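You operate a simulated robot arm through the tools that you are given. There is no shell and no other tool. Be economical: measure what you need, move in short steps, check, and stop when the job is done.

Carry out the task below with a simulated robot arm. There is one attempt and no reset: what you move stays moved.

TASK
Put things in order on the top of the workbench. At the end: the blue clothes peg from the top of the workbench stands where the black bar brush stood; the black bar brush stands where the grey sponge stood; the grey sponge stands on top of the grey drip tray; the white wax stick stands where the blue clothes peg stood; the grey bike computer stands where the white wax stick stood; whatever was shut is shut again. Leave all else as you found it, and nothing knocked over.
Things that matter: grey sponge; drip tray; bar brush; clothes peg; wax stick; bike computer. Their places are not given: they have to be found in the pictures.

It is judged by the outcome, as a careful person would: the job done as asked, and still so three seconds after it is handed in. It fails if anything else is knocked over, pushed out of place, dropped, spilled or broken.

THE ROBOT
A 7-joint arm with a two-finger parallel gripper, fixed in place. Base frame: the origin is at the foot of the arm, x ahead of it, y to its left, z up; the work surface is at about z = 0. Lengths are in mm, angles in rad, forces in N, time in s.
With the tool pointing down near the work surface it reaches from about 220 to 580 mm from the base axis. Its first joint turns from -1.152 to 1.152 rad. Payload 2.5 kg.
Tool frame: the origin (TCP) lies between the finger pads and is the grasp point; the fingertips stand 23 mm ahead of it; z points along the fingers, y is the line along which they close. The gripper opens to 94 mm. The fingers are 38 mm wide and 10 mm thick; the gripper's body (54 by 96 mm) begins 39 mm behind the TCP.
Orientation is that of the tool frame in the base frame, as a unit quaternion [w, x, y, z]. With the fingers straight down and closing along the base's y, the tool's x points along the base's -x, its y along +y and its z along -z.

THE INTERFACE
- The arm moves only by the tool apply_moves. Its arguments are lists of equal length, an entry for each row: "linear": the shift along the tool's x, y, z in mm, a list of three; "dr": the turn, a rotation vector about the tool's x, y, z in rad, a list of three; "grip": the closure, from 0 (fully open) to 1 (shut). In form: {"linear": [[tx, ty, tz], ...], "dr": [[rx, ry, rz], ...], "grip": [grip, ...]}. A call has 1 to 8 rows; each row is the pose to reach, as a shift and turn from the pose commanded when the call began, along the tool's axes at that moment. A row lasts 0.2 s, in which the tool goes at most 50 mm and 0.15 rad; a call with a longer step from one row to the next is refused whole, and so is a gripper value outside its range. A pose out of reach is approached as far as the arm can. The call stops where the force on the tool passes 40 N (or 10 N more than at its start, if that is more) or the arm is blocked; 0.2 s more then pass. The fingers move at their own pace (about 108 mm/s each) and stop on an object; they squeeze with about 37 N. The grip force told is the motor's: it shows also when the fingers shut on nothing. Time passes only in rows, and 0.2 s behind the last, so rows that repeat a pose let the fingers close. It gives the time, the measured TCP pose, the force on the tool (base axes), the opening and the grip force at its end, in the units of the frame above (readings bear some noise).
- Cameras (640 x 400 px; columns grow to the right, rows downward): "scene" is fixed at [120.7, -408.3, 522]; the picture's right is [0.88, -0.48, 0.00], its down [-0.34, -0.63, -0.70] and it looks along [0.33, 0.61, -0.72] (base axes); focal length 300 px, centre (320, 200). "wrist" rides on the gripper at [-39, 0, -44] in the tool frame; the picture's right is [0.00, -1.00, 0.00], its down [0.97, 0.00, -0.24] and it looks along [0.24, 0.00, 0.97] (tool axes); focal length 218 px, centre (320, 200).
- get_image(camera): a new picture of that camera. No time passes.
- pixel_to_xyz(camera, pixels): for up to 12 pixels [column, row] of the newest picture of that camera ("zoom" is the newest enlarged one), the place [x, y, z] in the base frame of the surface seen there, good to about 2 mm, but the place of the scene camera against the robot may be out by one fixed shift of up to 18 mm in any direction. No time passes.
- close_up(camera, box): a new picture of the part [left, top, right, bottom] of that camera's present view, enlarged. No time passes.
- close_job(): hands the job in; it is judged then, once.

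Work in short steps. Measure before you move; look again where a grasp or a placing could have gone wrong, and mend it. You have 80 turns and 38 pictures in all, the two below and enlarged ones among them. Open the gripper and draw the arm clear of the work before you hand the job in, unless the task says otherwise; then end with one line.

The tools are called after "Call:" as name(argument=value, ...) on one line, values as JSON. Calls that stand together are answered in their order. apply_moves: Moves the arm, as the interface text tells. Its arguments: {"type":"object","properties":{"linear":{"type":"array","items":{"type":"array","items":{"type":"number"}}},"dr":{"type":"array","items":{"type":"array","items":{"type":"number"}}},"grip":{"type":"array","items":{"type":"number"}}},"required":["linear","dr","grip"]} The other tools are called the same way: get_image (camera) takes a picture; pixel_to_xyz (camera, pixels) gives the place of the surface under pixels of a picture; close_up (camera, box) takes an enlarged picture of a part of a camera's view; close_job () hands the job in.

At the start:

```text
t: 0.0
tool_pos: [453.4, 19.9, 253.7]
tool_rot: [0.0, 0.0, 1.0, 0.0]
wrist_force: [-0.2, -0.2, 0.3]
width: 93.7
gripper_force: 0.0
```

scene: 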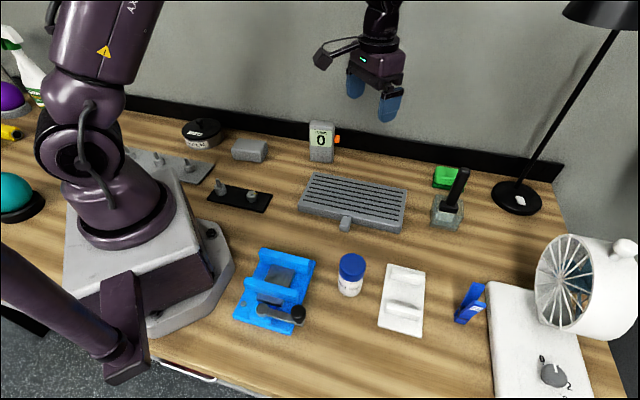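
wrist: 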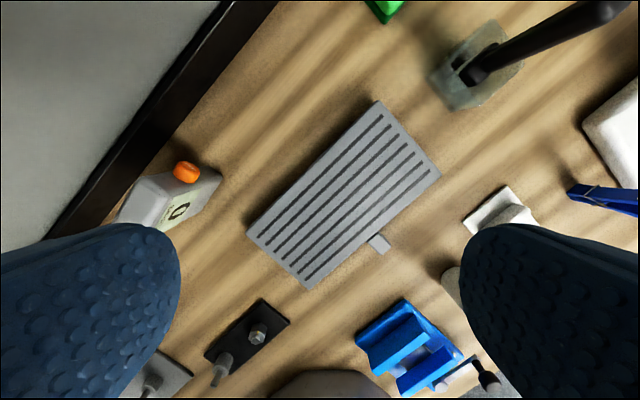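

I'll take enlarged pictures to identify the objects.

Call:
close_up(camera="scene", box=[120, 100, 360, 250])

Call:
close_up(camera="scene", box=[220, 230, 460, 380])

Call:
close_up(camera="scene", box=[400, 150, 640, 400])

```text
2.67 times, centred on (240, 175) of scene
```

zoom: 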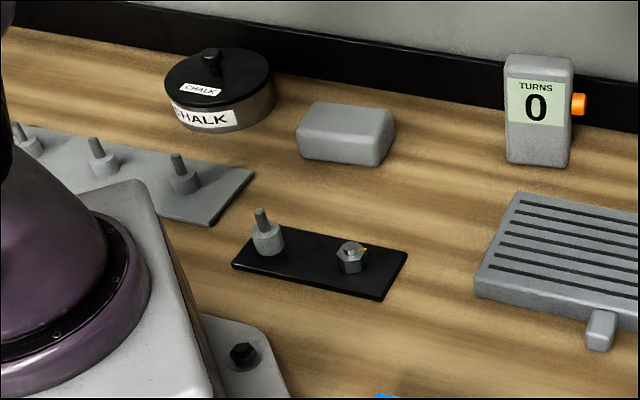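

```text
2.67 times, centred on (340, 305) of scene
```

zoom: 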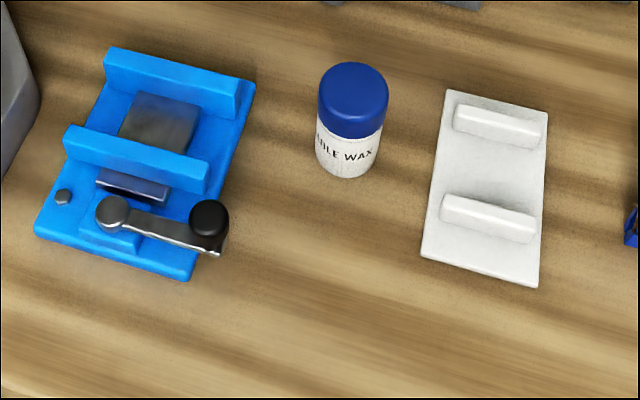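

```text
1.60 times, centred on (520, 275) of scene
```

zoom: 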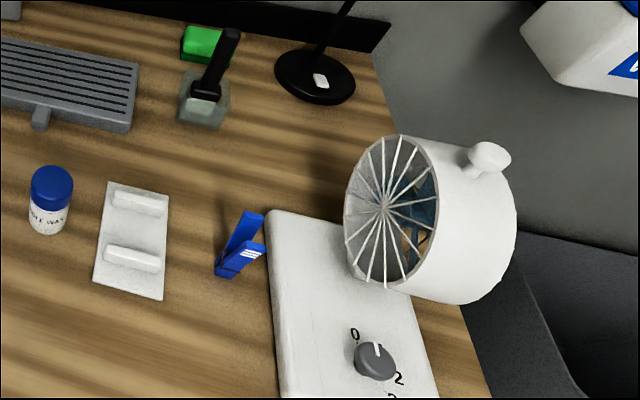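

Call:
close_up(camera="scene", box=[410, 145, 510, 245])

Call:
close_up(camera="scene", box=[0, 20, 120, 230])

Call:
pixel_to_xyz(camera="scene", pixels=[[350, 266], [348, 290], [249, 146], [249, 158], [321, 130], [320, 158], [447, 222], [460, 175], [470, 303], [353, 195], [310, 200], [400, 205]])

```text
4.00 times, centred on (460, 195) of scene
```

zoom: 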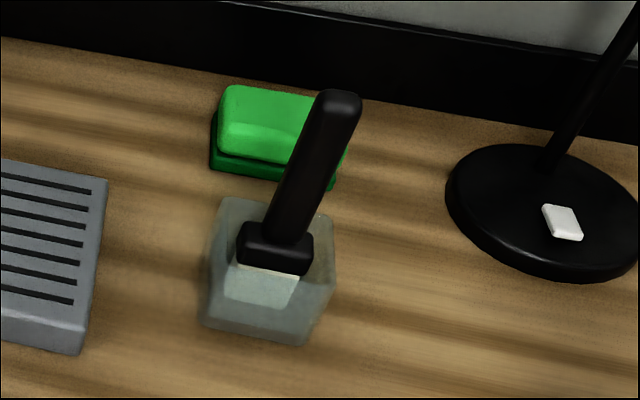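

```text
1.90 times, centred on (60, 125) of scene
```

zoom: 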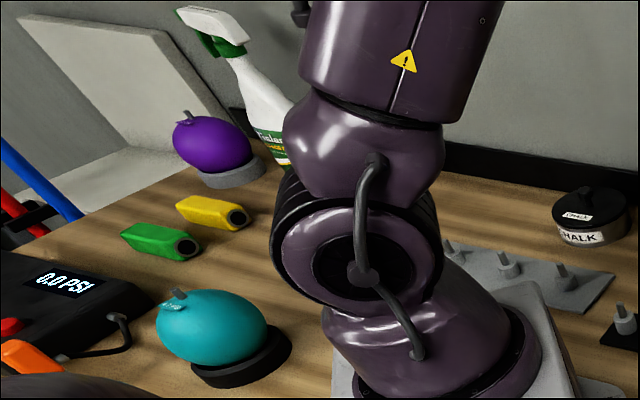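

```text
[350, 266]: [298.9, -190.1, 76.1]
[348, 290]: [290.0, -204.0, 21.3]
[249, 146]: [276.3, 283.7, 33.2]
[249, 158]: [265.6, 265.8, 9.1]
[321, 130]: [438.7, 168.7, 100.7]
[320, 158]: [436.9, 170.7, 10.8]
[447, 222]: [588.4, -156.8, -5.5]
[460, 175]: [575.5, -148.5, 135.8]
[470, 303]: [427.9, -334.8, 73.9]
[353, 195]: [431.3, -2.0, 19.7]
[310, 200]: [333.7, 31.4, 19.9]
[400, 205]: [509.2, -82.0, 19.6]
```

Candidates: wax stick = white jar with blue cap (350,275), brush (450,200), computer (321,140). I measure the same points from the wrist camera to find the scene shift.

Call:
pixel_to_xyz(camera="wrist", pixels=[[379, 101], [441, 175], [309, 289], [247, 232], [450, 105], [520, 50], [480, 75], [600, 12], [605, 195], [180, 212], [150, 190], [620, 190]])

Call:
pixel_to_xyz(camera="scene", pixels=[[314, 174], [407, 190], [402, 232], [299, 207]])

Call:
close_up(camera="wrist", box=[400, 0, 640, 150])

```text
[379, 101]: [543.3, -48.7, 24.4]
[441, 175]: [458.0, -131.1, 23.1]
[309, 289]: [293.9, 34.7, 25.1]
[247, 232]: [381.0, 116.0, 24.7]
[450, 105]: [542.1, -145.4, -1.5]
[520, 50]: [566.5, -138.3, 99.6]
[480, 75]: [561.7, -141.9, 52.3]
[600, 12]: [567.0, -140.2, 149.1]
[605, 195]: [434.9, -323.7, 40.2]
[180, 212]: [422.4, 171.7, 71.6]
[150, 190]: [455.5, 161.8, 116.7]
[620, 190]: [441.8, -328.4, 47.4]
```

```text
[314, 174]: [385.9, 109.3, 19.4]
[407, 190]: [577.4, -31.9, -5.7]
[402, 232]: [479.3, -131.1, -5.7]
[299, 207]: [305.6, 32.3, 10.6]
```

```text
2.67 times, centred on (520, 75) of wrist
```

zoom: 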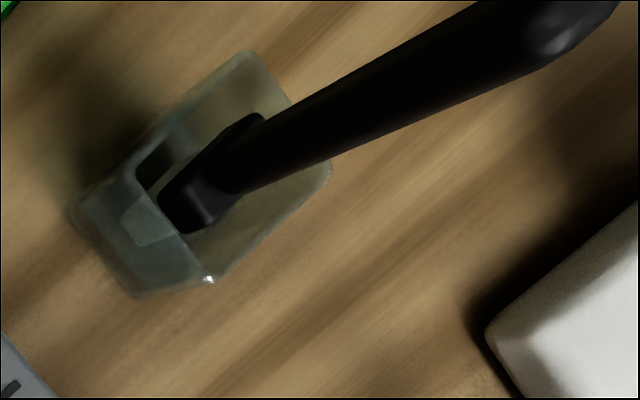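

The brush seems to stand in a clear block; I move the wrist camera over it for a better view.

Call:
apply_moves(linear=[[0, 0, -40], [0, -40, -60], [-10, -80, -60], [-20, -120, -60], [-40, -155, -60]], dr=[[0, 0, 0], [0, 0, 0], [0, 0, 0], [0, 0, 0], [0, 0, 0]], grip=[0, 0, 0, 0, 0])

Call:
get_image(camera="wrist")

```text
t: 1.2
tool_pos: [491.5, -134.2, 313.3]
tool_rot: [0.0, 0.0, 1.0, -0.001]
wrist_force: [-0.4, 0.3, -0.1]
width: 93.9
gripper_force: 0.0
```

```text
29 pictures are left
```

wrist: 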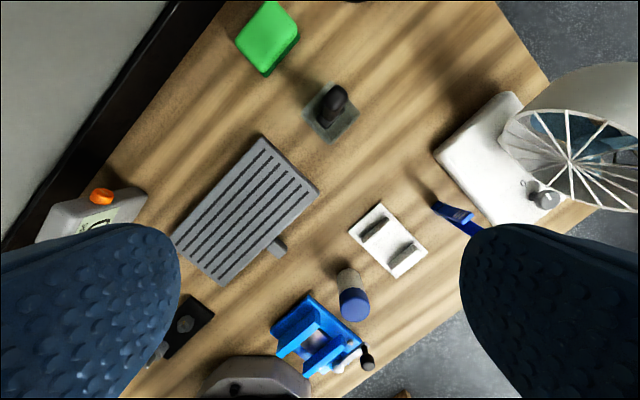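

Call:
close_up(camera="wrist", box=[270, 60, 390, 160])

Call:
pixel_to_xyz(camera="wrist", pixels=[[335, 96], [310, 108], [330, 138], [355, 118], [344, 133], [470, 230], [445, 210], [355, 300], [348, 278], [328, 88], [343, 92], [331, 122]])

```text
4.00 times, centred on (330, 110) of wrist
```

zoom: 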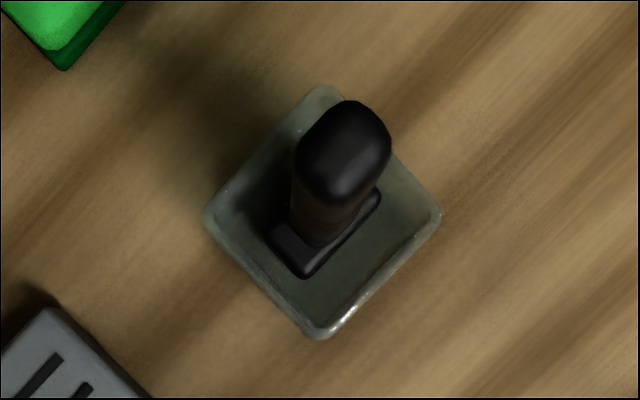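

```text
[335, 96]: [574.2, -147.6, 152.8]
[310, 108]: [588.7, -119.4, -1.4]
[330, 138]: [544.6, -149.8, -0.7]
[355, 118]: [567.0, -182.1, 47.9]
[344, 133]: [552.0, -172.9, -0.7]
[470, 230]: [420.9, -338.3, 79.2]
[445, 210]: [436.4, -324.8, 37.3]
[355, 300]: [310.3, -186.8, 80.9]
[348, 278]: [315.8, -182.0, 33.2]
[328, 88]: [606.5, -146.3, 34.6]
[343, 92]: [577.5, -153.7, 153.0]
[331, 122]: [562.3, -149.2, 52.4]
```

The brush stands in an open glass cup (rim z≈50), brush about (570,-148), top z≈153. First go to the sponge: travel high toward (260,230).

Call:
apply_moves(linear=[[25, 41, 0], [50, 82, 0], [75, 123, 0], [100, 164, 0], [125, 205, 0], [150, 246, 0], [175, 287, 0], [200, 328, 0]], dr=[[0, 0, 0], [0, 0, 0], [0, 0, 0], [0, 0, 0], [0, 0, 0], [0, 0, 0], [0, 0, 0], [0, 0, 0]], grip=[0, 0, 0, 0, 0, 0, 0, 0])

Call:
apply_moves(linear=[[25, 35, 30], [45, 65, 60]], dr=[[0, 0, 0], [0, 0, 0]], grip=[0, 0])

Call:
get_image(camera="wrist")

```text
t: 3.0
tool_pos: [291.8, 192.6, 312.7]
tool_rot: [0.0, -0.001, 1.0, 0.0]
wrist_force: [0.5, 0.6, -0.1]
width: 93.7
gripper_force: 0.1
```

```text
refused: row 1 steps farther than a row can; nothing moved
```

```text
27 pictures are left
```

wrist: 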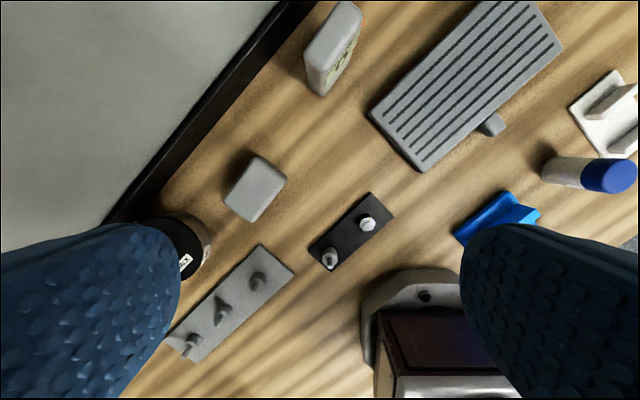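

Sponge seen at (256,188), fully in view; measure its corners, plus tray, computer and chalk tin.

Call:
pixel_to_xyz(camera="wrist", pixels=[[255, 159], [283, 180], [257, 215], [230, 197], [256, 187], [258, 220], [209, 245], [325, 40], [346, 12], [310, 50], [322, 92], [360, 15]])

Call:
close_up(camera="wrist", box=[190, 130, 350, 230])

```text
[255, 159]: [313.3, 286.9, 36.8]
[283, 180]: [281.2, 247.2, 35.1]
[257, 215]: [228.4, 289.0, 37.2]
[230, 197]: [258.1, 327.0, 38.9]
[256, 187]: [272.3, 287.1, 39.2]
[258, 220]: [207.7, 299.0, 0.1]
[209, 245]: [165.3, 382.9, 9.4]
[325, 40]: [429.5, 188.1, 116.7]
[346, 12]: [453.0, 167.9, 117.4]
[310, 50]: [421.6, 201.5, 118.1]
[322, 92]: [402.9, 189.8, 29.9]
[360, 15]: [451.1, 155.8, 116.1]
```

```text
4.00 times, centred on (270, 180) of wrist
```

zoom: 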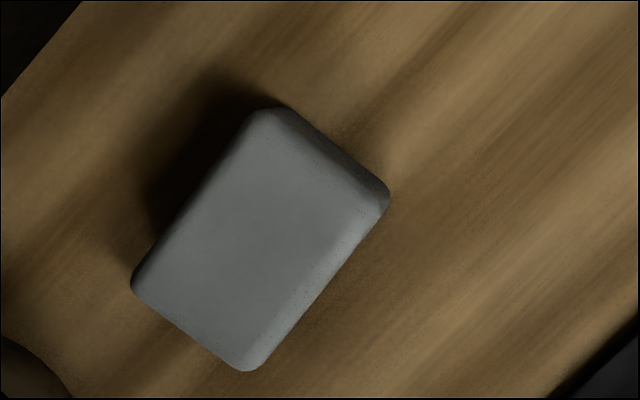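

Call:
pixel_to_xyz(camera="wrist", pixels=[[165, 190], [175, 180], [150, 170], [195, 155], [185, 125], [205, 235], [195, 220], [150, 216], [180, 217], [168, 100]])

Call:
pixel_to_xyz(camera="scene", pixels=[[203, 130], [182, 130], [225, 130], [200, 148], [215, 142], [250, 105], [250, 125], [249, 140]])

```text
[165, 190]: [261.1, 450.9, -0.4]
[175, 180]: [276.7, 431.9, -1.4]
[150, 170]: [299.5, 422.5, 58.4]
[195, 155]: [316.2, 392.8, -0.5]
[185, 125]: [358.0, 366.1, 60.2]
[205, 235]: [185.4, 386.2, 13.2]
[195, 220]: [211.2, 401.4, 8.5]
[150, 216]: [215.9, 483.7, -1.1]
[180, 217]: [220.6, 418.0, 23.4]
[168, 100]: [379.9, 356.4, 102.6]
```

```text
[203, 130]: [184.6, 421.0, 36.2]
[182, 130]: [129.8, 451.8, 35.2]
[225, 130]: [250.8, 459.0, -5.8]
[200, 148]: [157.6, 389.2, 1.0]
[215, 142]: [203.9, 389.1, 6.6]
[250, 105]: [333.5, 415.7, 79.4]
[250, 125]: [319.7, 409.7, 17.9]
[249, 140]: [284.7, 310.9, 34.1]
```

Sponge centre (270,288), short axis at ~52.5°, height 39. Turn the tool 0.654 rad and go above it.

Call:
apply_moves(linear=[[4, 16, 25], [8, 32, 50], [12, 48, 75], [16, 64, 100], [20, 80, 130], [22, 95, 165], [22, 95, 200]], dr=[[0, 0, 0.13], [0, 0, 0.26], [0, 0, 0.39], [0, 0, 0.52], [0, 0, 0.654], [0, 0, 0.654], [0, 0, 0.654]], grip=[0, 0, 0, 0, 0, 0, 0])

Call:
get_image(camera="wrist")

```text
t: 4.6
tool_pos: [272.2, 287.3, 115.8]
tool_rot: [0.001, 0.321, 0.947, 0.0]
wrist_force: [0.1, -0.7, -0.4]
width: 94.0
gripper_force: 0.0
```

```text
25 pictures are left
```

wrist: 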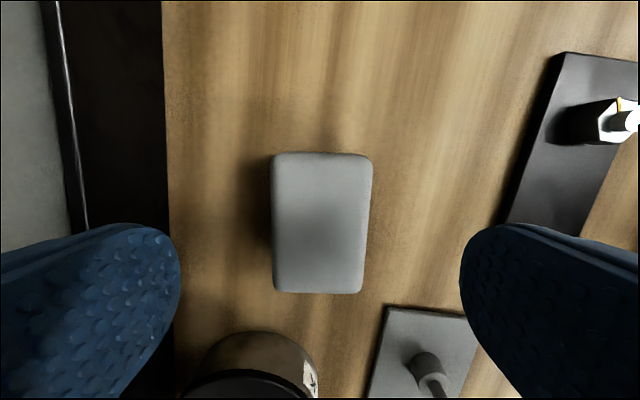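

Aligned; descend to z≈28 and grip the sponge.

Call:
apply_moves(linear=[[4, 0, 35], [4, 0, 70], [4, 0, 87], [4, 0, 87], [4, 0, 87], [4, 0, 87]], dr=[[0, 0, 0], [0, 0, 0], [0, 0, 0], [0, 0, 0], [0, 0, 0], [0, 0, 0]], grip=[0, 0, 0, 0.5, 0.6, 0.6])

```text
t: 6.0
tool_pos: [269.7, 289.4, 27.7]
tool_rot: [0.0, 0.322, 0.947, 0.0]
wrist_force: [0.4, 0.4, -0.3]
width: 59.1
gripper_force: 36.9
```

Sponge held (59 mm). Lift and carry to the tray centre (419,-7).

Call:
apply_moves(linear=[[0, 0, -45], [0, 0, -90], [0, 0, -135], [0, 0, -165]], dr=[[0, 0, 0], [0, 0, 0], [0, 0, 0], [0, 0, 0]], grip=[0.6, 0.6, 0.6, 0.6])

Call:
apply_moves(linear=[[-37.5, -18, 0], [-75, -36, 0], [-112, -54, 0], [-150, -72, 0], [-187, -90, 0], [-224, -108, 0], [-262, -126, 0], [-299, -144, 0]], dr=[[0, 0, 0], [0, 0, 0], [0, 0, 0], [0, 0, 0], [0, 0, 0], [0, 0, 0], [0, 0, 0], [0, 0, 0]], grip=[0.6, 0.6, 0.6, 0.6, 0.6, 0.6, 0.6, 0.6])

Call:
get_image(camera="wrist")

```text
t: 7.0
tool_pos: [268.9, 290.5, 191.9]
tool_rot: [0.0, 0.321, 0.947, 0.0]
wrist_force: [0.0, -0.4, -1.1]
width: 59.1
gripper_force: 37.2
```

```text
t: 8.8
tool_pos: [417.2, -7.2, 192.5]
tool_rot: [0.0, 0.321, 0.947, -0.001]
wrist_force: [-0.4, -0.4, -0.2]
width: 58.9
gripper_force: 37.1
```

```text
24 pictures are left
```

wrist: 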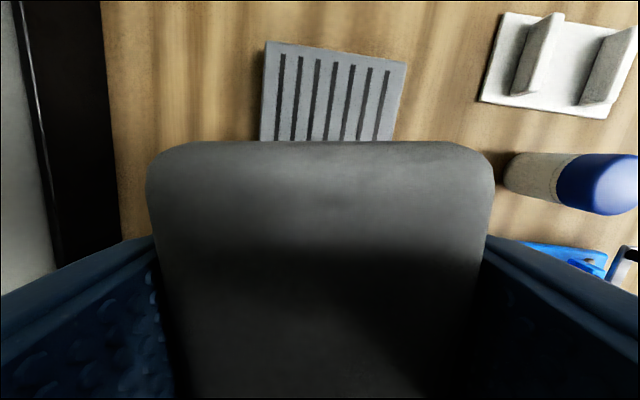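

Over the tray. Align by 0.12 rad and lower to z≈53.5.

Call:
apply_moves(linear=[[0, 0, 45], [0, 0, 90], [0, 0, 125], [0, 0, 137], [0, 0, 138.5]], dr=[[0, 0, 0.12], [0, 0, 0.12], [0, 0, 0.12], [0, 0, 0.12], [0, 0, 0.12]], grip=[0.6, 0.6, 0.6, 0.6, 0.6])

```text
t: 10.0
tool_pos: [417.4, -7.7, 53.5]
tool_rot: [0.0, 0.378, 0.926, 0.0]
wrist_force: [-2.4, 0.4, 6.1]
width: 59.3
gripper_force: 37.0
```

Contact force 6 N: the sponge rests on the tray. Release and rise.

Call:
apply_moves(linear=[[0, 0, 0], [0, 0, 0], [0, 0, -40], [0, 0, -90], [0, 0, -140], [0, 0, -190], [0, 0, -230]], dr=[[0, 0, 0], [0, 0, 0], [0, 0, 0], [0, 0, 0], [0, 0, 0], [0, 0, 0], [0, 0, 0]], grip=[0.2, 0, 0, 0, 0, 0, 0])

Call:
get_image(camera="wrist")

```text
t: 11.6
tool_pos: [416.9, -7.1, 284.0]
tool_rot: [-0.001, 0.378, 0.926, -0.001]
wrist_force: [0.2, -0.3, 0.0]
width: 94.0
gripper_force: 0.1
```

```text
23 pictures are left
```

wrist: 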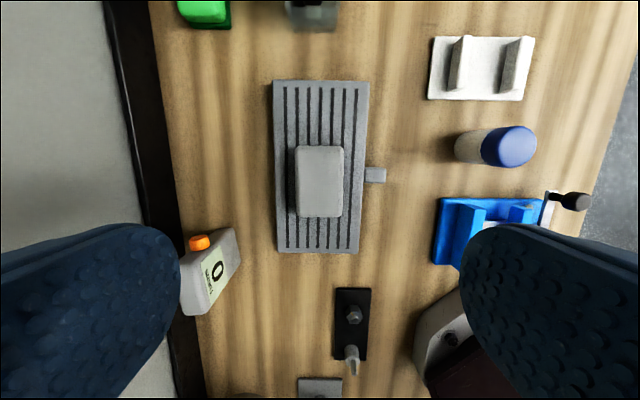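

Sponge is on the tray. Now go over the brush at (570,-148), keeping this orientation.

Call:
apply_moves(linear=[[-42, 1, 0], [-84, 2, 0], [-126, 4, 0], [-168, 5, 0], [-208, 6, 0]], dr=[[0, 0, 0], [0, 0, 0], [0, 0, 0], [0, 0, 0], [0, 0, 0]], grip=[0, 0, 0, 0, 0])

Call:
get_image(camera="wrist")

```text
t: 12.8
tool_pos: [563.5, -147.5, 281.4]
tool_rot: [-0.002, 0.377, 0.926, 0.0]
wrist_force: [0.2, -1.1, -0.6]
width: 94.3
gripper_force: 0.1
out of reach, approached as far as the arm can: row 5
```

```text
22 pictures are left
```

wrist: 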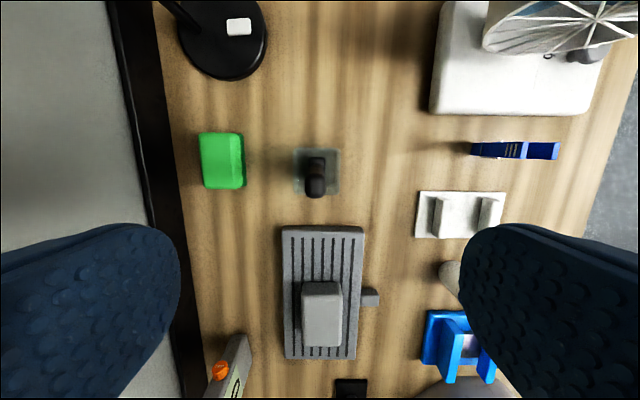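

Call:
close_up(camera="wrist", box=[270, 130, 370, 210])

Call:
pixel_to_xyz(camera="wrist", pixels=[[316, 185], [309, 185], [323, 185], [316, 178], [316, 192], [297, 150], [337, 150], [296, 192], [338, 192]])

```text
5.00 times, centred on (320, 170) of wrist
```

zoom: 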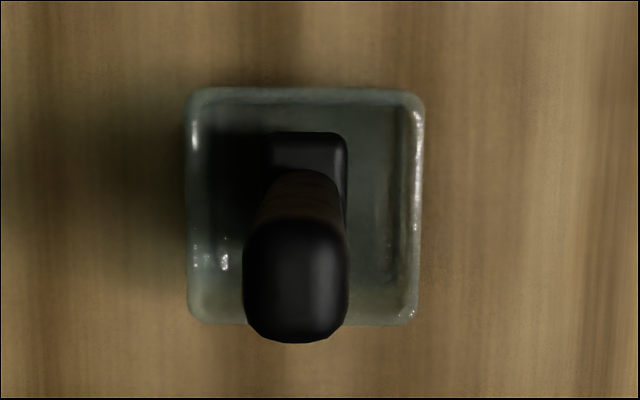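

```text
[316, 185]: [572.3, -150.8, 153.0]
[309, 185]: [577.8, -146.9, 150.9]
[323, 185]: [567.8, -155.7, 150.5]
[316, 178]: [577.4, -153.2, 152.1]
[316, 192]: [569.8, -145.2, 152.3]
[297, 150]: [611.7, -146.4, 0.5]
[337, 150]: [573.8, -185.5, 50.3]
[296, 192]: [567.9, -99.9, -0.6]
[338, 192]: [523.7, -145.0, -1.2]
```

Brush handle centre ≈ (572,-150), concentric with the cup, ~16×19 mm. Descend beside it with open fingers, then try to extend.

Call:
apply_moves(linear=[[0, 0, 40], [0, 0, 80], [0, 0, 120], [0, 0, 150]], dr=[[0, 0, 0], [0, 0, 0], [0, 0, 0], [0, 0, 0]], grip=[0, 0, 0, 0])

```text
t: 13.8
tool_pos: [565.2, -146.9, 130.7]
tool_rot: [-0.001, 0.377, 0.926, 0.0]
wrist_force: [0.1, -0.9, -0.2]
width: 94.1
gripper_force: 0.0
```

Call:
apply_moves(linear=[[-7, 2, 0], [-7, 2, 0]], dr=[[0, 0, 0], [0, 0, 0]], grip=[0, 0])

Call:
get_image(camera="wrist")

```text
t: 14.4
tool_pos: [570.7, -150.9, 131.5]
tool_rot: [0.0, 0.377, 0.926, 0.0]
wrist_force: [0.5, 0.6, 0.1]
width: 93.9
gripper_force: 0.0
```

```text
20 pictures are left
```

wrist: 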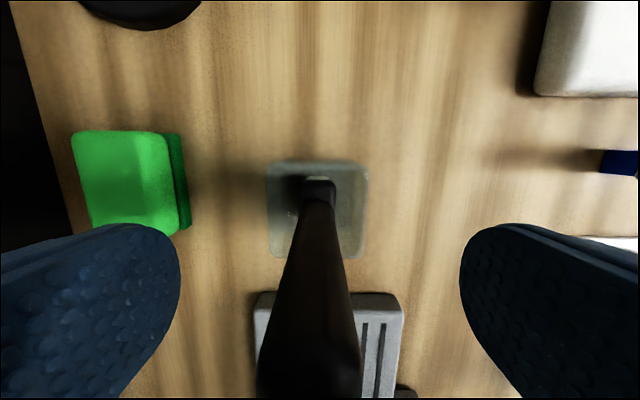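

Reached. The handle is ~2 mm to the tool +y; shift and grip.

Call:
apply_moves(linear=[[0, 2, 2], [0, 2, 2], [0, 2, 2], [0, 2, 2], [0, 2, 2]], dr=[[0, 0, 0], [0, 0, 0], [0, 0, 0], [0, 0, 0], [0, 0, 0]], grip=[0.3, 0.6, 0.9, 0.9, 0.9])

```text
t: 15.6
tool_pos: [574.1, -149.4, 128.3]
tool_rot: [-0.001, 0.377, 0.926, -0.001]
wrist_force: [0.1, -0.4, 0.6]
width: 17.4
gripper_force: 37.2
```

Gripped (17.4 mm). Lift straight out of the cup, then draw inward.

Call:
apply_moves(linear=[[0, 0, -20], [0, 0, -40], [0, 0, -62], [10, 0, -85], [35, 0, -110], [70, 0, -120]], dr=[[0, 0, 0], [0, 0, 0], [0, 0, 0], [0, 0, 0], [0, 0, 0], [0, 0, 0]], grip=[0.9, 0.9, 0.9, 0.9, 0.9, 0.9])

Call:
get_image(camera="scene")

```text
t: 17.0
tool_pos: [522.2, -98.1, 250.9]
tool_rot: [0.0, 0.379, 0.926, 0.0]
wrist_force: [0.7, -0.1, -0.6]
width: 17.5
gripper_force: 36.7
```

```text
19 pictures are left
```

scene: 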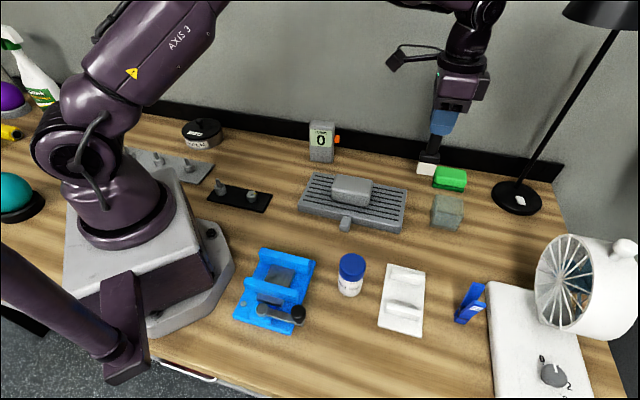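

Call:
close_up(camera="scene", box=[395, 100, 495, 250])

Call:
pixel_to_xyz(camera="scene", pixels=[[418, 172], [427, 173], [434, 174], [427, 165], [447, 215], [448, 197]])

```text
2.67 times, centred on (445, 175) of scene
```

zoom: 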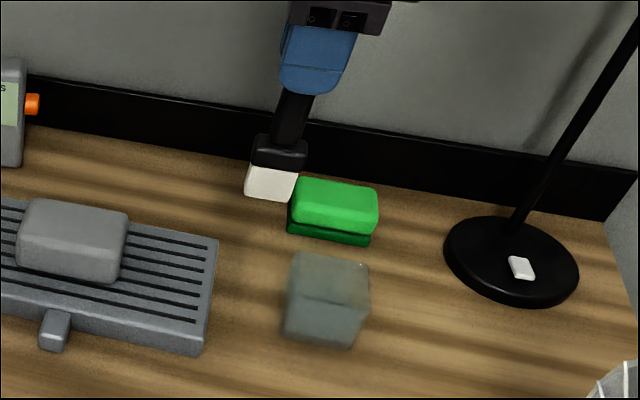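

```text
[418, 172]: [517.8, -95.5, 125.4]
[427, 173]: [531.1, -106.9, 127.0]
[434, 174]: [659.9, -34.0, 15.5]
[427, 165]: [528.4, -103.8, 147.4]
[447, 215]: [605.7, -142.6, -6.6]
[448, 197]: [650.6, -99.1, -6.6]
```

Brush bottom is ≈122 mm below the TCP. Carry it to the sponge's old place (270,288).

Call:
apply_moves(linear=[[45, 10, 0], [90, 20, 0], [135, 30, 0], [180, 40, 0], [225, 50, 0], [270, 60, 0], [315, 70, 0], [360, 80, 0]], dr=[[0, 0, 0], [0, 0, 0], [0, 0, 0], [0, 0, 0], [0, 0, 0], [0, 0, 0], [0, 0, 0], [0, 0, 0]], grip=[0.9, 0.9, 0.9, 0.9, 0.9, 0.9, 0.9, 0.9])

Call:
apply_moves(linear=[[45, 10, 0], [90, 20, 10], [90, 20, 55], [90, 20, 95], [90, 20, 110], [90, 20, 110]], dr=[[0, 0, 0], [0, 0, 0], [0, 0, 0], [0, 0, 0], [0, 0, 0], [0, 0, 0]], grip=[0.9, 0.9, 0.9, 0.9, 0.9, 0.9])

Call:
close_up(camera="scene", box=[170, 70, 330, 210])

```text
t: 18.8
tool_pos: [319.7, 209.9, 249.6]
tool_rot: [0.0, 0.377, 0.926, 0.0]
wrist_force: [0.5, -0.6, -1.3]
width: 17.1
gripper_force: 37.3
```

```text
t: 20.2
tool_pos: [270.5, 286.8, 139.1]
tool_rot: [0.0, 0.377, 0.926, 0.0]
wrist_force: [0.3, 0.2, 0.0]
width: 17.2
gripper_force: 37.1
```

```text
2.86 times, centred on (250, 140) of scene
```

zoom: 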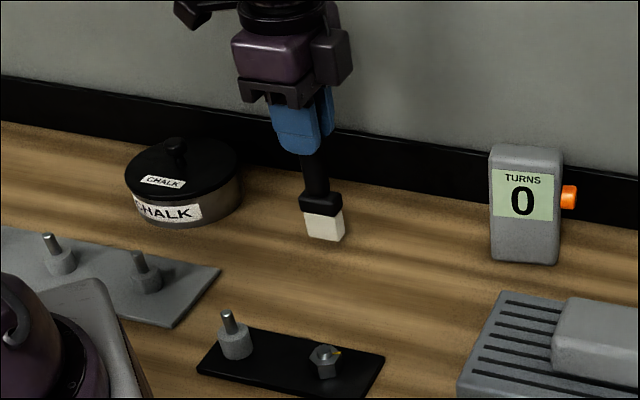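

Vertical and about 17 mm above the bench; lower until light contact.

Call:
apply_moves(linear=[[0, 0, 9], [0, 0, 13], [0, 0, 15], [0, 0, 16.5]], dr=[[0, 0, 0], [0, 0, 0], [0, 0, 0], [0, 0, 0]], grip=[0.9, 0.9, 0.9, 0.9])

```text
t: 21.2
tool_pos: [271.0, 287.5, 123.8]
tool_rot: [0.001, 0.377, 0.926, 0.001]
wrist_force: [-2.1, -1.1, 13.6]
width: 17.3
gripper_force: 36.7
```

Contact. Ease up 1 mm and open the fingers in small steps, then rise.

Call:
apply_moves(linear=[[0, 0, -1], [0, 0, -1], [0, 0, -1], [0, 0, -1], [0, 0, -1], [0, 0, -1]], dr=[[0, 0, 0], [0, 0, 0], [0, 0, 0], [0, 0, 0], [0, 0, 0], [0, 0, 0]], grip=[0.85, 0.78, 0.7, 0.6, 0.4, 0.2])

Call:
apply_moves(linear=[[0, 0, -30], [0, 0, -75], [0, 0, -120], [0, 0, -165]], dr=[[0, 0, 0], [0, 0, 0], [0, 0, 0], [0, 0, 0]], grip=[0.1, 0, 0, 0])

Call:
get_image(camera="wrist")

```text
t: 22.6
tool_pos: [270.5, 286.4, 125.2]
tool_rot: [0.0, 0.377, 0.926, 0.001]
wrist_force: [0.1, -0.1, -0.8]
width: 75.2
gripper_force: 0.1
```

```text
t: 23.6
tool_pos: [272.3, 286.1, 289.6]
tool_rot: [0.0, 0.377, 0.926, 0.0]
wrist_force: [-0.1, -0.3, -0.4]
width: 93.7
gripper_force: 0.0
```

```text
16 pictures are left
```

wrist: 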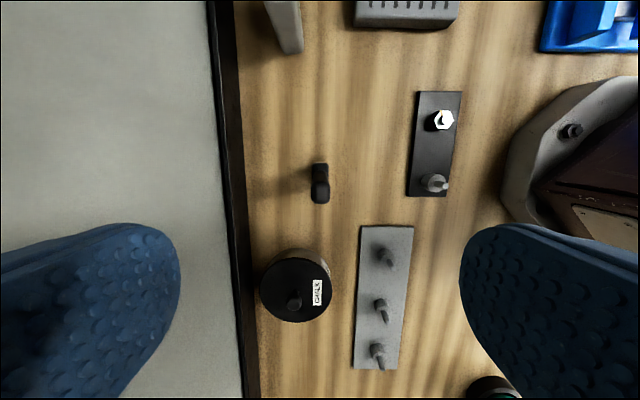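

Brush stands. Now travel high to look at the peg near (430,-330).

Call:
apply_moves(linear=[[-39, -25, 0], [-78, -50, 0], [-117, -75, 0], [-156, -100, 0], [-195, -125, 0], [-234, -150, 0], [-273, -175, 0], [-312, -200, 0]], dr=[[0, 0, 0], [0, 0, 0], [0, 0, 0], [0, 0, 0], [0, 0, 0], [0, 0, 0], [0, 0, 0], [0, 0, 0]], grip=[0, 0, 0, 0, 0, 0, 0, 0])

Call:
apply_moves(linear=[[-39, -25, 0], [-78, -50, 0], [-117, -75, 10], [-156, -100, 30], [-193, -126, 50]], dr=[[0, 0, 0], [0, 0, 0], [0, 0, 0], [0, 0, 0], [0, 0, 0]], grip=[0, 0, 0, 0, 0])

Call:
get_image(camera="wrist")

```text
t: 25.4
tool_pos: [354.4, -75.3, 288.7]
tool_rot: [0.0, 0.378, 0.926, 0.0]
wrist_force: [0.1, -0.9, -0.2]
width: 94.3
gripper_force: 0.0
```

```text
refused: row 4 steps farther than a row can; nothing moved
```

```text
15 pictures are left
```

wrist: 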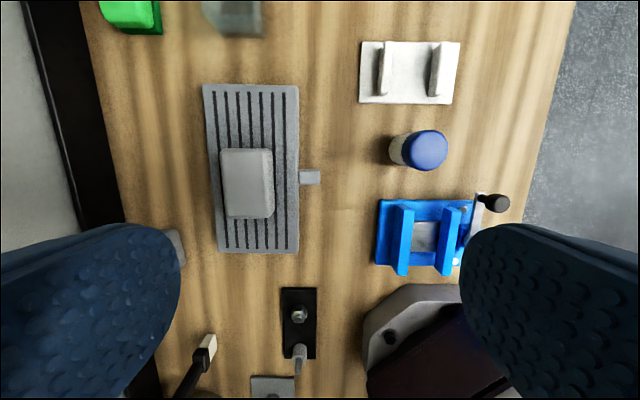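

Call:
pixel_to_xyz(camera="wrist", pixels=[[427, 150], [410, 150], [444, 150], [427, 134], [427, 166], [396, 151], [395, 165]])

Call:
apply_moves(linear=[[-37, -25, 0], [-74, -50, 0], [-111, -75, 0], [-148, -100, 0], [-190, -122, 0]], dr=[[0, 0, 0], [0, 0, 0], [0, 0, 0], [0, 0, 0], [0, 0, 0]], grip=[0, 0, 0, 0, 0])

Call:
get_image(camera="wrist")

```text
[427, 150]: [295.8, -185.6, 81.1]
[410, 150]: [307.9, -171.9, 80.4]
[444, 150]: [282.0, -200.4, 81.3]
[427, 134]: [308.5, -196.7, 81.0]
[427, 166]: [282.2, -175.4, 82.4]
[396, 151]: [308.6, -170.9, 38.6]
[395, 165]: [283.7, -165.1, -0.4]
```

```text
t: 26.6
tool_pos: [405.1, -296.6, 289.4]
tool_rot: [0.0, 0.377, 0.926, 0.0]
wrist_force: [0.2, -0.2, -0.3]
width: 94.0
gripper_force: 0.1
```

```text
14 pictures are left
```

wrist: 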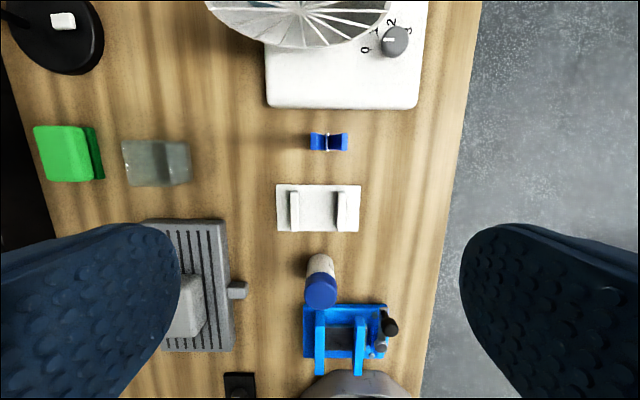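

Call:
close_up(camera="wrist", box=[280, 105, 380, 180])

Call:
pixel_to_xyz(camera="wrist", pixels=[[314, 138], [345, 138], [329, 143], [329, 134], [314, 146], [345, 148], [300, 47], [340, 45], [270, 38], [268, 105], [295, 195], [341, 195]])

```text
5.33 times, centred on (330, 142) of wrist
```

zoom: 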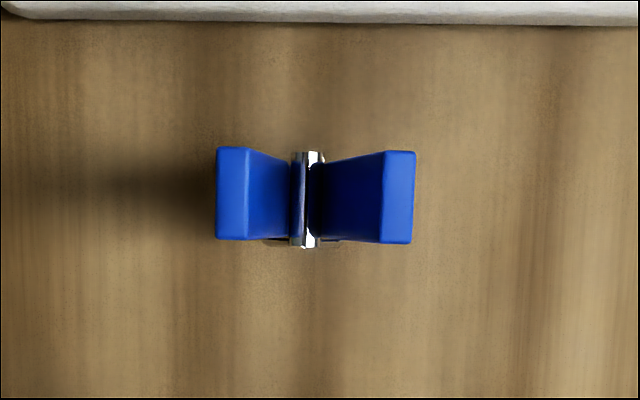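

```text
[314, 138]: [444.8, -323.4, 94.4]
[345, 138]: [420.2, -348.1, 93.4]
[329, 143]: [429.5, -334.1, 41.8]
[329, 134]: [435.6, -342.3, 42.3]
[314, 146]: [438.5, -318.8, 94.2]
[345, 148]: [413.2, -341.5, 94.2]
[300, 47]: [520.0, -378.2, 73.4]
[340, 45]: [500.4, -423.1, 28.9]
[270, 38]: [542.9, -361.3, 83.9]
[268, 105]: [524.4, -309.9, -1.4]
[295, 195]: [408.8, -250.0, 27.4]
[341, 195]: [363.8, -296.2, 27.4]
```

Peg: V of legs (spread ~41 along image x), flat thickness ~19 along image y, top z 94, centre (429.5,-333). I'll grip across its thickness, so turn 90° above it, fingers pre-closed to ~50 mm.

Call:
apply_moves(linear=[[-6, -1, 0], [-12, -2, 0], [-18, -4, 0], [-24, -5, 0], [-30, -6, 0], [-36, -7, 0], [-43, -9, 0], [-43, -9, 0]], dr=[[0, 0, 0.145], [0, 0, 0.29], [0, 0, 0.435], [0, 0, 0.58], [0, 0, 0.725], [0, 0, 0.87], [0, 0, 1.015], [0, 0, 1.16]], grip=[0, 0.1, 0.2, 0.3, 0.4, 0.47, 0.47, 0.47])

Call:
apply_moves(linear=[[0, 0, 30], [0, 0, 70], [0, 0, 110], [0, 0, 110]], dr=[[0, 0, 0.145], [0, 0, 0.29], [0, 0, 0.411], [0, 0, 0.411]], grip=[0.47, 0.47, 0.47, 0.47])

Call:
get_image(camera="wrist")

```text
t: 28.4
tool_pos: [431.6, -331.4, 288.7]
tool_rot: [0.0, 0.824, 0.566, 0.0]
wrist_force: [0.7, -0.1, 0.1]
width: 49.6
gripper_force: 0.0
```

```text
t: 29.4
tool_pos: [431.5, -330.2, 179.1]
tool_rot: [0.0, 0.922, 0.387, 0.0]
wrist_force: [0.3, 0.2, -0.8]
width: 49.9
gripper_force: 0.0
```

```text
12 pictures are left
```

wrist: 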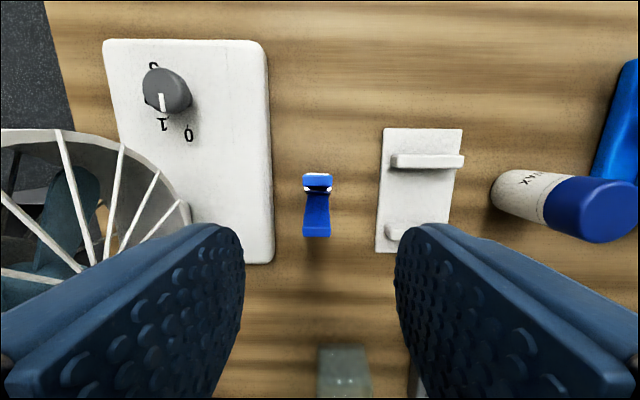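

Measure fan clearance before descending.

Call:
pixel_to_xyz(camera="wrist", pixels=[[185, 212], [120, 150], [150, 175], [60, 135], [95, 255], [60, 280], [250, 250], [262, 60]])

```text
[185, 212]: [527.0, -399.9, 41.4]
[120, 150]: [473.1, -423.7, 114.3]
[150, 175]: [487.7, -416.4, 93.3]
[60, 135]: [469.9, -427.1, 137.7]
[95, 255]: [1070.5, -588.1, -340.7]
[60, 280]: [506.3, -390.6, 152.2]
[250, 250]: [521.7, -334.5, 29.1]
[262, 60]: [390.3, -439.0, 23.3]
```

Fan face is ~93 mm from the peg: clear. Descend to TCP z≈76 with correction and grip.

Call:
apply_moves(linear=[[-3.5, 1.8, 40], [-3.5, 1.8, 80], [-3.5, 1.8, 103], [-3.5, 1.8, 103], [-3.5, 1.8, 103], [-3.5, 1.8, 103]], dr=[[0, 0, 0], [0, 0, 0], [0, 0, 0], [0, 0, 0], [0, 0, 0], [0, 0, 0]], grip=[0.47, 0.47, 0.47, 0.7, 0.85, 0.9])

```text
t: 30.8
tool_pos: [429.2, -333.3, 76.9]
tool_rot: [0.0, 0.922, 0.387, 0.0]
wrist_force: [-0.5, -0.4, 0.5]
width: 17.0
gripper_force: 36.9
```

Peg held (17 mm). Lift 90 and carry toward the cup.

Call:
apply_moves(linear=[[0, 0, -45], [0, 0, -85], [46, -5, -85], [92, -10, -85], [138, -15, -85], [184, -21, -85], [220, -25, -85]], dr=[[0, 0, 0], [0, 0, 0], [0, 0, 0], [0, 0, 0], [0, 0, 0], [0, 0, 0], [0, 0, 0]], grip=[0.9, 0.9, 0.9, 0.9, 0.9, 0.9, 0.9])

Call:
get_image(camera="wrist")

Call:
close_up(camera="scene", box=[395, 120, 535, 260])

```text
t: 32.4
tool_pos: [565.7, -159.3, 160.9]
tool_rot: [0.0, 0.922, 0.388, 0.0]
wrist_force: [0.0, -1.7, 0.3]
width: 17.1
gripper_force: 37.7
```

```text
11 pictures are left
```

wrist: 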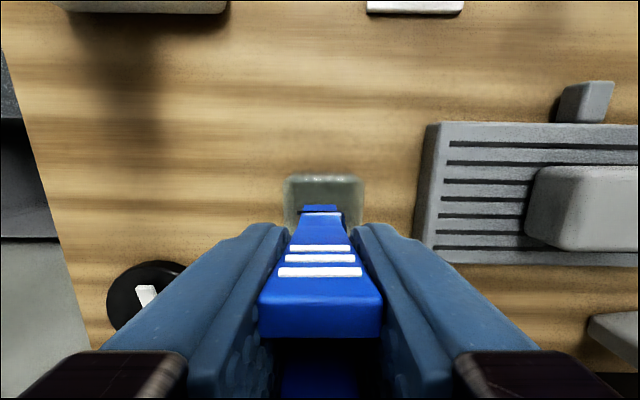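

```text
2.86 times, centred on (465, 190) of scene
```

zoom: 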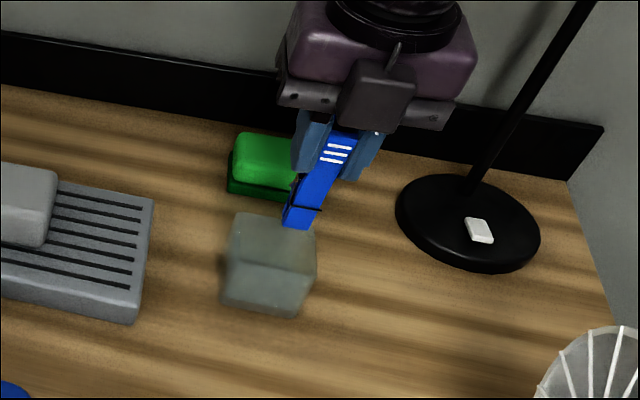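

Cup rim centre at x≈323, matches. Shift the last 11 mm and lower into the cup in two steps.

Call:
apply_moves(linear=[[10.6, -1.9, 0], [10.6, -1.9, 20], [10.6, -1.9, 30], [10.6, -1.9, 30]], dr=[[0, 0, 0], [0, 0, 0], [0, 0, 0], [0, 0, 0]], grip=[0.9, 0.9, 0.9, 0.9])

Call:
apply_moves(linear=[[0, 0, 20], [0, 0, 38], [0, 0, 44], [0, 0, 47]], dr=[[0, 0, 0], [0, 0, 0], [0, 0, 0], [0, 0, 0]], grip=[0.9, 0.9, 0.9, 0.9])

```text
t: 33.4
tool_pos: [570.7, -150.1, 131.1]
tool_rot: [0.0, 0.922, 0.388, 0.0]
wrist_force: [0.6, 0.4, -0.4]
width: 17.0
gripper_force: 36.8
```

```text
t: 34.4
tool_pos: [570.7, -151.1, 84.2]
tool_rot: [0.0, 0.922, 0.387, 0.0]
wrist_force: [0.1, 0.1, 0.2]
width: 17.2
gripper_force: 36.7
```

Call:
apply_moves(linear=[[0, 0, 1.5], [0, 0, 3], [0, 0, 4.5]], dr=[[0, 0, 0], [0, 0, 0], [0, 0, 0]], grip=[0.9, 0.9, 0.9])

Call:
close_up(camera="scene", box=[410, 140, 510, 240])

```text
t: 35.2
tool_pos: [571.3, -150.5, 81.9]
tool_rot: [0.0, 0.921, 0.389, 0.001]
wrist_force: [-3.5, 0.3, 8.4]
width: 17.2
gripper_force: 37.0
```

```text
4.00 times, centred on (460, 190) of scene
```

zoom: 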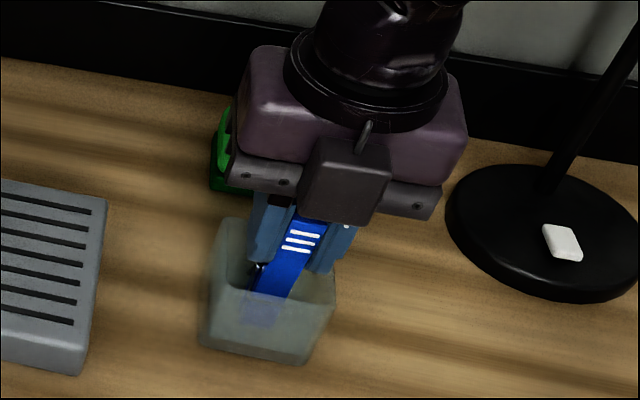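

Peg is on the cup floor (8 N). Ease up 1.5 mm, release slowly, rise straight.

Call:
apply_moves(linear=[[0, 0, -1.5], [0, 0, -1.5], [0, 0, -1.5], [0, 0, -1.5], [0, 0, -1.5], [0, 0, -30], [0, 0, -65]], dr=[[0, 0, 0], [0, 0, 0], [0, 0, 0], [0, 0, 0], [0, 0, 0], [0, 0, 0], [0, 0, 0]], grip=[0.85, 0.78, 0.7, 0.6, 0.5, 0.47, 0.47])

Call:
apply_moves(linear=[[-15, 0, -40], [-50, 0, -70], [-90, 0, -90], [-130, 0, -90]], dr=[[0, 0, 0], [0, 0, 0], [0, 0, 0], [0, 0, 0]], grip=[0.4, 0.3, 0.2, 0])

Call:
get_image(camera="scene")

```text
t: 36.8
tool_pos: [573.2, -151.0, 144.8]
tool_rot: [0.0, 0.922, 0.388, -0.001]
wrist_force: [-0.2, -0.2, 0.5]
width: 49.7
gripper_force: 0.0
```

```text
t: 37.8
tool_pos: [480.0, -245.1, 235.4]
tool_rot: [0.0, 0.922, 0.388, 0.0]
wrist_force: [0.4, 0.2, 0.0]
width: 94.2
gripper_force: 0.2
```

```text
8 pictures are left
```

scene: 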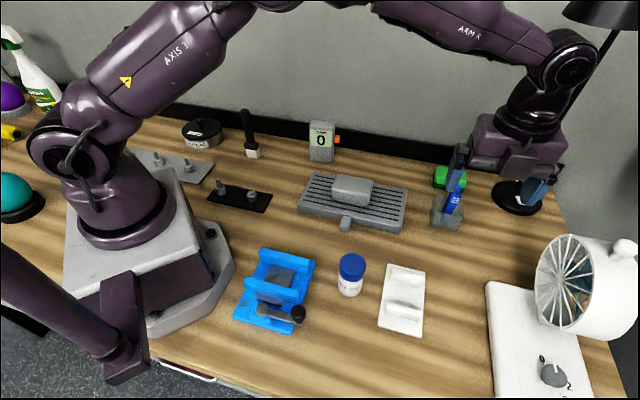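

Peg stands in the cup. Next the wax stick at (295.5,-186), Ø≈40; approach while turning back 90° so the fingers close away from its neighbours.

Call:
apply_moves(linear=[[-11, -21.6, 0], [-22, -43.2, 0], [-33, -64.9, 0], [-43.5, -86.5, 0], [-54, -108, 0], [-65, -130, 0], [-76, -151.5, 0], [-87, -173, 0]], dr=[[0, 0, -0.145], [0, 0, -0.29], [0, 0, -0.435], [0, 0, -0.58], [0, 0, -0.725], [0, 0, -0.87], [0, 0, -1.015], [0, 0, -1.16]], grip=[0, 0, 0, 0, 0, 0, 0, 0])

Call:
apply_moves(linear=[[0, 0, 20], [0, 0, 50], [0, 0, 80], [0, 0, 80]], dr=[[0, 0, -0.145], [0, 0, -0.29], [0, 0, -0.411], [0, 0, -0.411]], grip=[0, 0, 0, 0])

Call:
get_image(camera="wrist")

```text
t: 39.6
tool_pos: [294.6, -186.5, 235.5]
tool_rot: [-0.001, 0.557, 0.831, 0.0]
wrist_force: [0.4, 0.4, -0.5]
width: 93.9
gripper_force: 0.0
```

```text
t: 40.6
tool_pos: [293.7, -185.5, 154.9]
tool_rot: [0.001, 0.376, 0.927, -0.001]
wrist_force: [-0.3, -0.5, 0.0]
width: 94.0
gripper_force: 0.1
```

```text
7 pictures are left
```

wrist: 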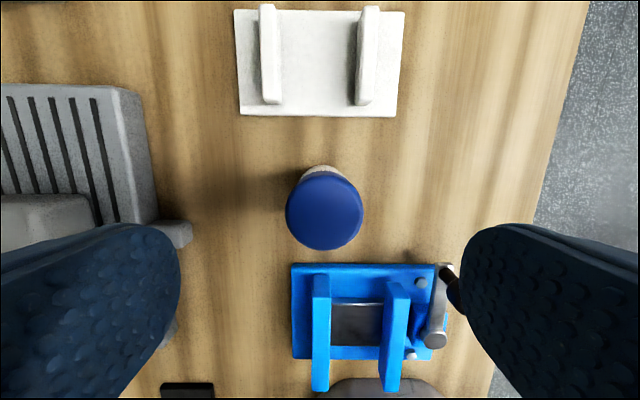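

Cap centre (325,210): shift −4 in tool x, −2.8 in y; descend to z≈52 and grip.

Call:
apply_moves(linear=[[-4, -2.8, 40], [-4, -2.8, 80], [-4, -2.8, 103], [-4, -2.8, 103], [-4, -2.8, 103], [-4, -2.8, 103]], dr=[[0, 0, 0], [0, 0, 0], [0, 0, 0], [0, 0, 0], [0, 0, 0], [0, 0, 0]], grip=[0.2, 0.2, 0.2, 0.5, 0.65, 0.65])

```text
t: 42.0
tool_pos: [298.2, -189.8, 49.2]
tool_rot: [0.0, 0.377, 0.926, 0.0]
wrist_force: [0.0, 0.0, 0.3]
width: 43.0
gripper_force: 37.1
```

Wax stick held (43 mm). Lift 60 and carry to the peg's old place (429.5,-333.3).

Call:
apply_moves(linear=[[0, 0, -40], [0, 0, -70], [-44, -2, -70], [-88, -4, -70], [-132, -7, -70], [-170, -9, -70], [-194, -10, -60], [-194, -10, -40]], dr=[[0, 0, 0], [0, 0, 0], [0, 0, 0], [0, 0, 0], [0, 0, 0], [0, 0, 0], [0, 0, 0], [0, 0, 0]], grip=[0.65, 0.65, 0.65, 0.65, 0.65, 0.65, 0.65, 0.65])

```text
t: 43.8
tool_pos: [428.8, -332.3, 91.1]
tool_rot: [0.001, 0.378, 0.926, 0.0]
wrist_force: [0.1, -0.2, -0.6]
width: 42.7
gripper_force: 36.8
```

Call:
apply_moves(linear=[[-1, 0, 25], [-1, 0, 35], [-1, 0, 38], [-1, 0, 40]], dr=[[0, 0, 0], [0, 0, 0], [0, 0, 0], [0, 0, 0]], grip=[0.65, 0.65, 0.65, 0.65])

```text
t: 44.8
tool_pos: [428.0, -333.2, 51.6]
tool_rot: [0.0, 0.377, 0.926, 0.001]
wrist_force: [0.1, -0.1, -1.2]
width: 42.9
gripper_force: 36.8
```

No contact yet; lower slowly a bit more.

Call:
apply_moves(linear=[[0, 0, 1], [0, 0, 2], [0, 0, 3]], dr=[[0, 0, 0], [0, 0, 0], [0, 0, 0]], grip=[0.65, 0.65, 0.65])

```text
t: 45.6
tool_pos: [429.9, -334.1, 49.6]
tool_rot: [0.001, 0.377, 0.926, -0.001]
wrist_force: [-3.5, 4.2, 13.1]
width: 42.8
gripper_force: 36.7
```

Contact. Ease, release, rise.

Call:
apply_moves(linear=[[0, 0, -1], [0, 0, -1], [0, 0, -1], [0, 0, -35], [0, 0, -80], [0, 0, -125], [0, 0, -170], [0, 0, -210]], dr=[[0, 0, 0], [0, 0, 0], [0, 0, 0], [0, 0, 0], [0, 0, 0], [0, 0, 0], [0, 0, 0], [0, 0, 0]], grip=[0.5, 0.35, 0.25, 0.2, 0.2, 0.1, 0, 0])

```text
t: 47.4
tool_pos: [429.0, -333.5, 258.7]
tool_rot: [0.0, 0.378, 0.926, 0.0]
wrist_force: [0.5, 0.3, -0.5]
width: 94.1
gripper_force: 0.0
```

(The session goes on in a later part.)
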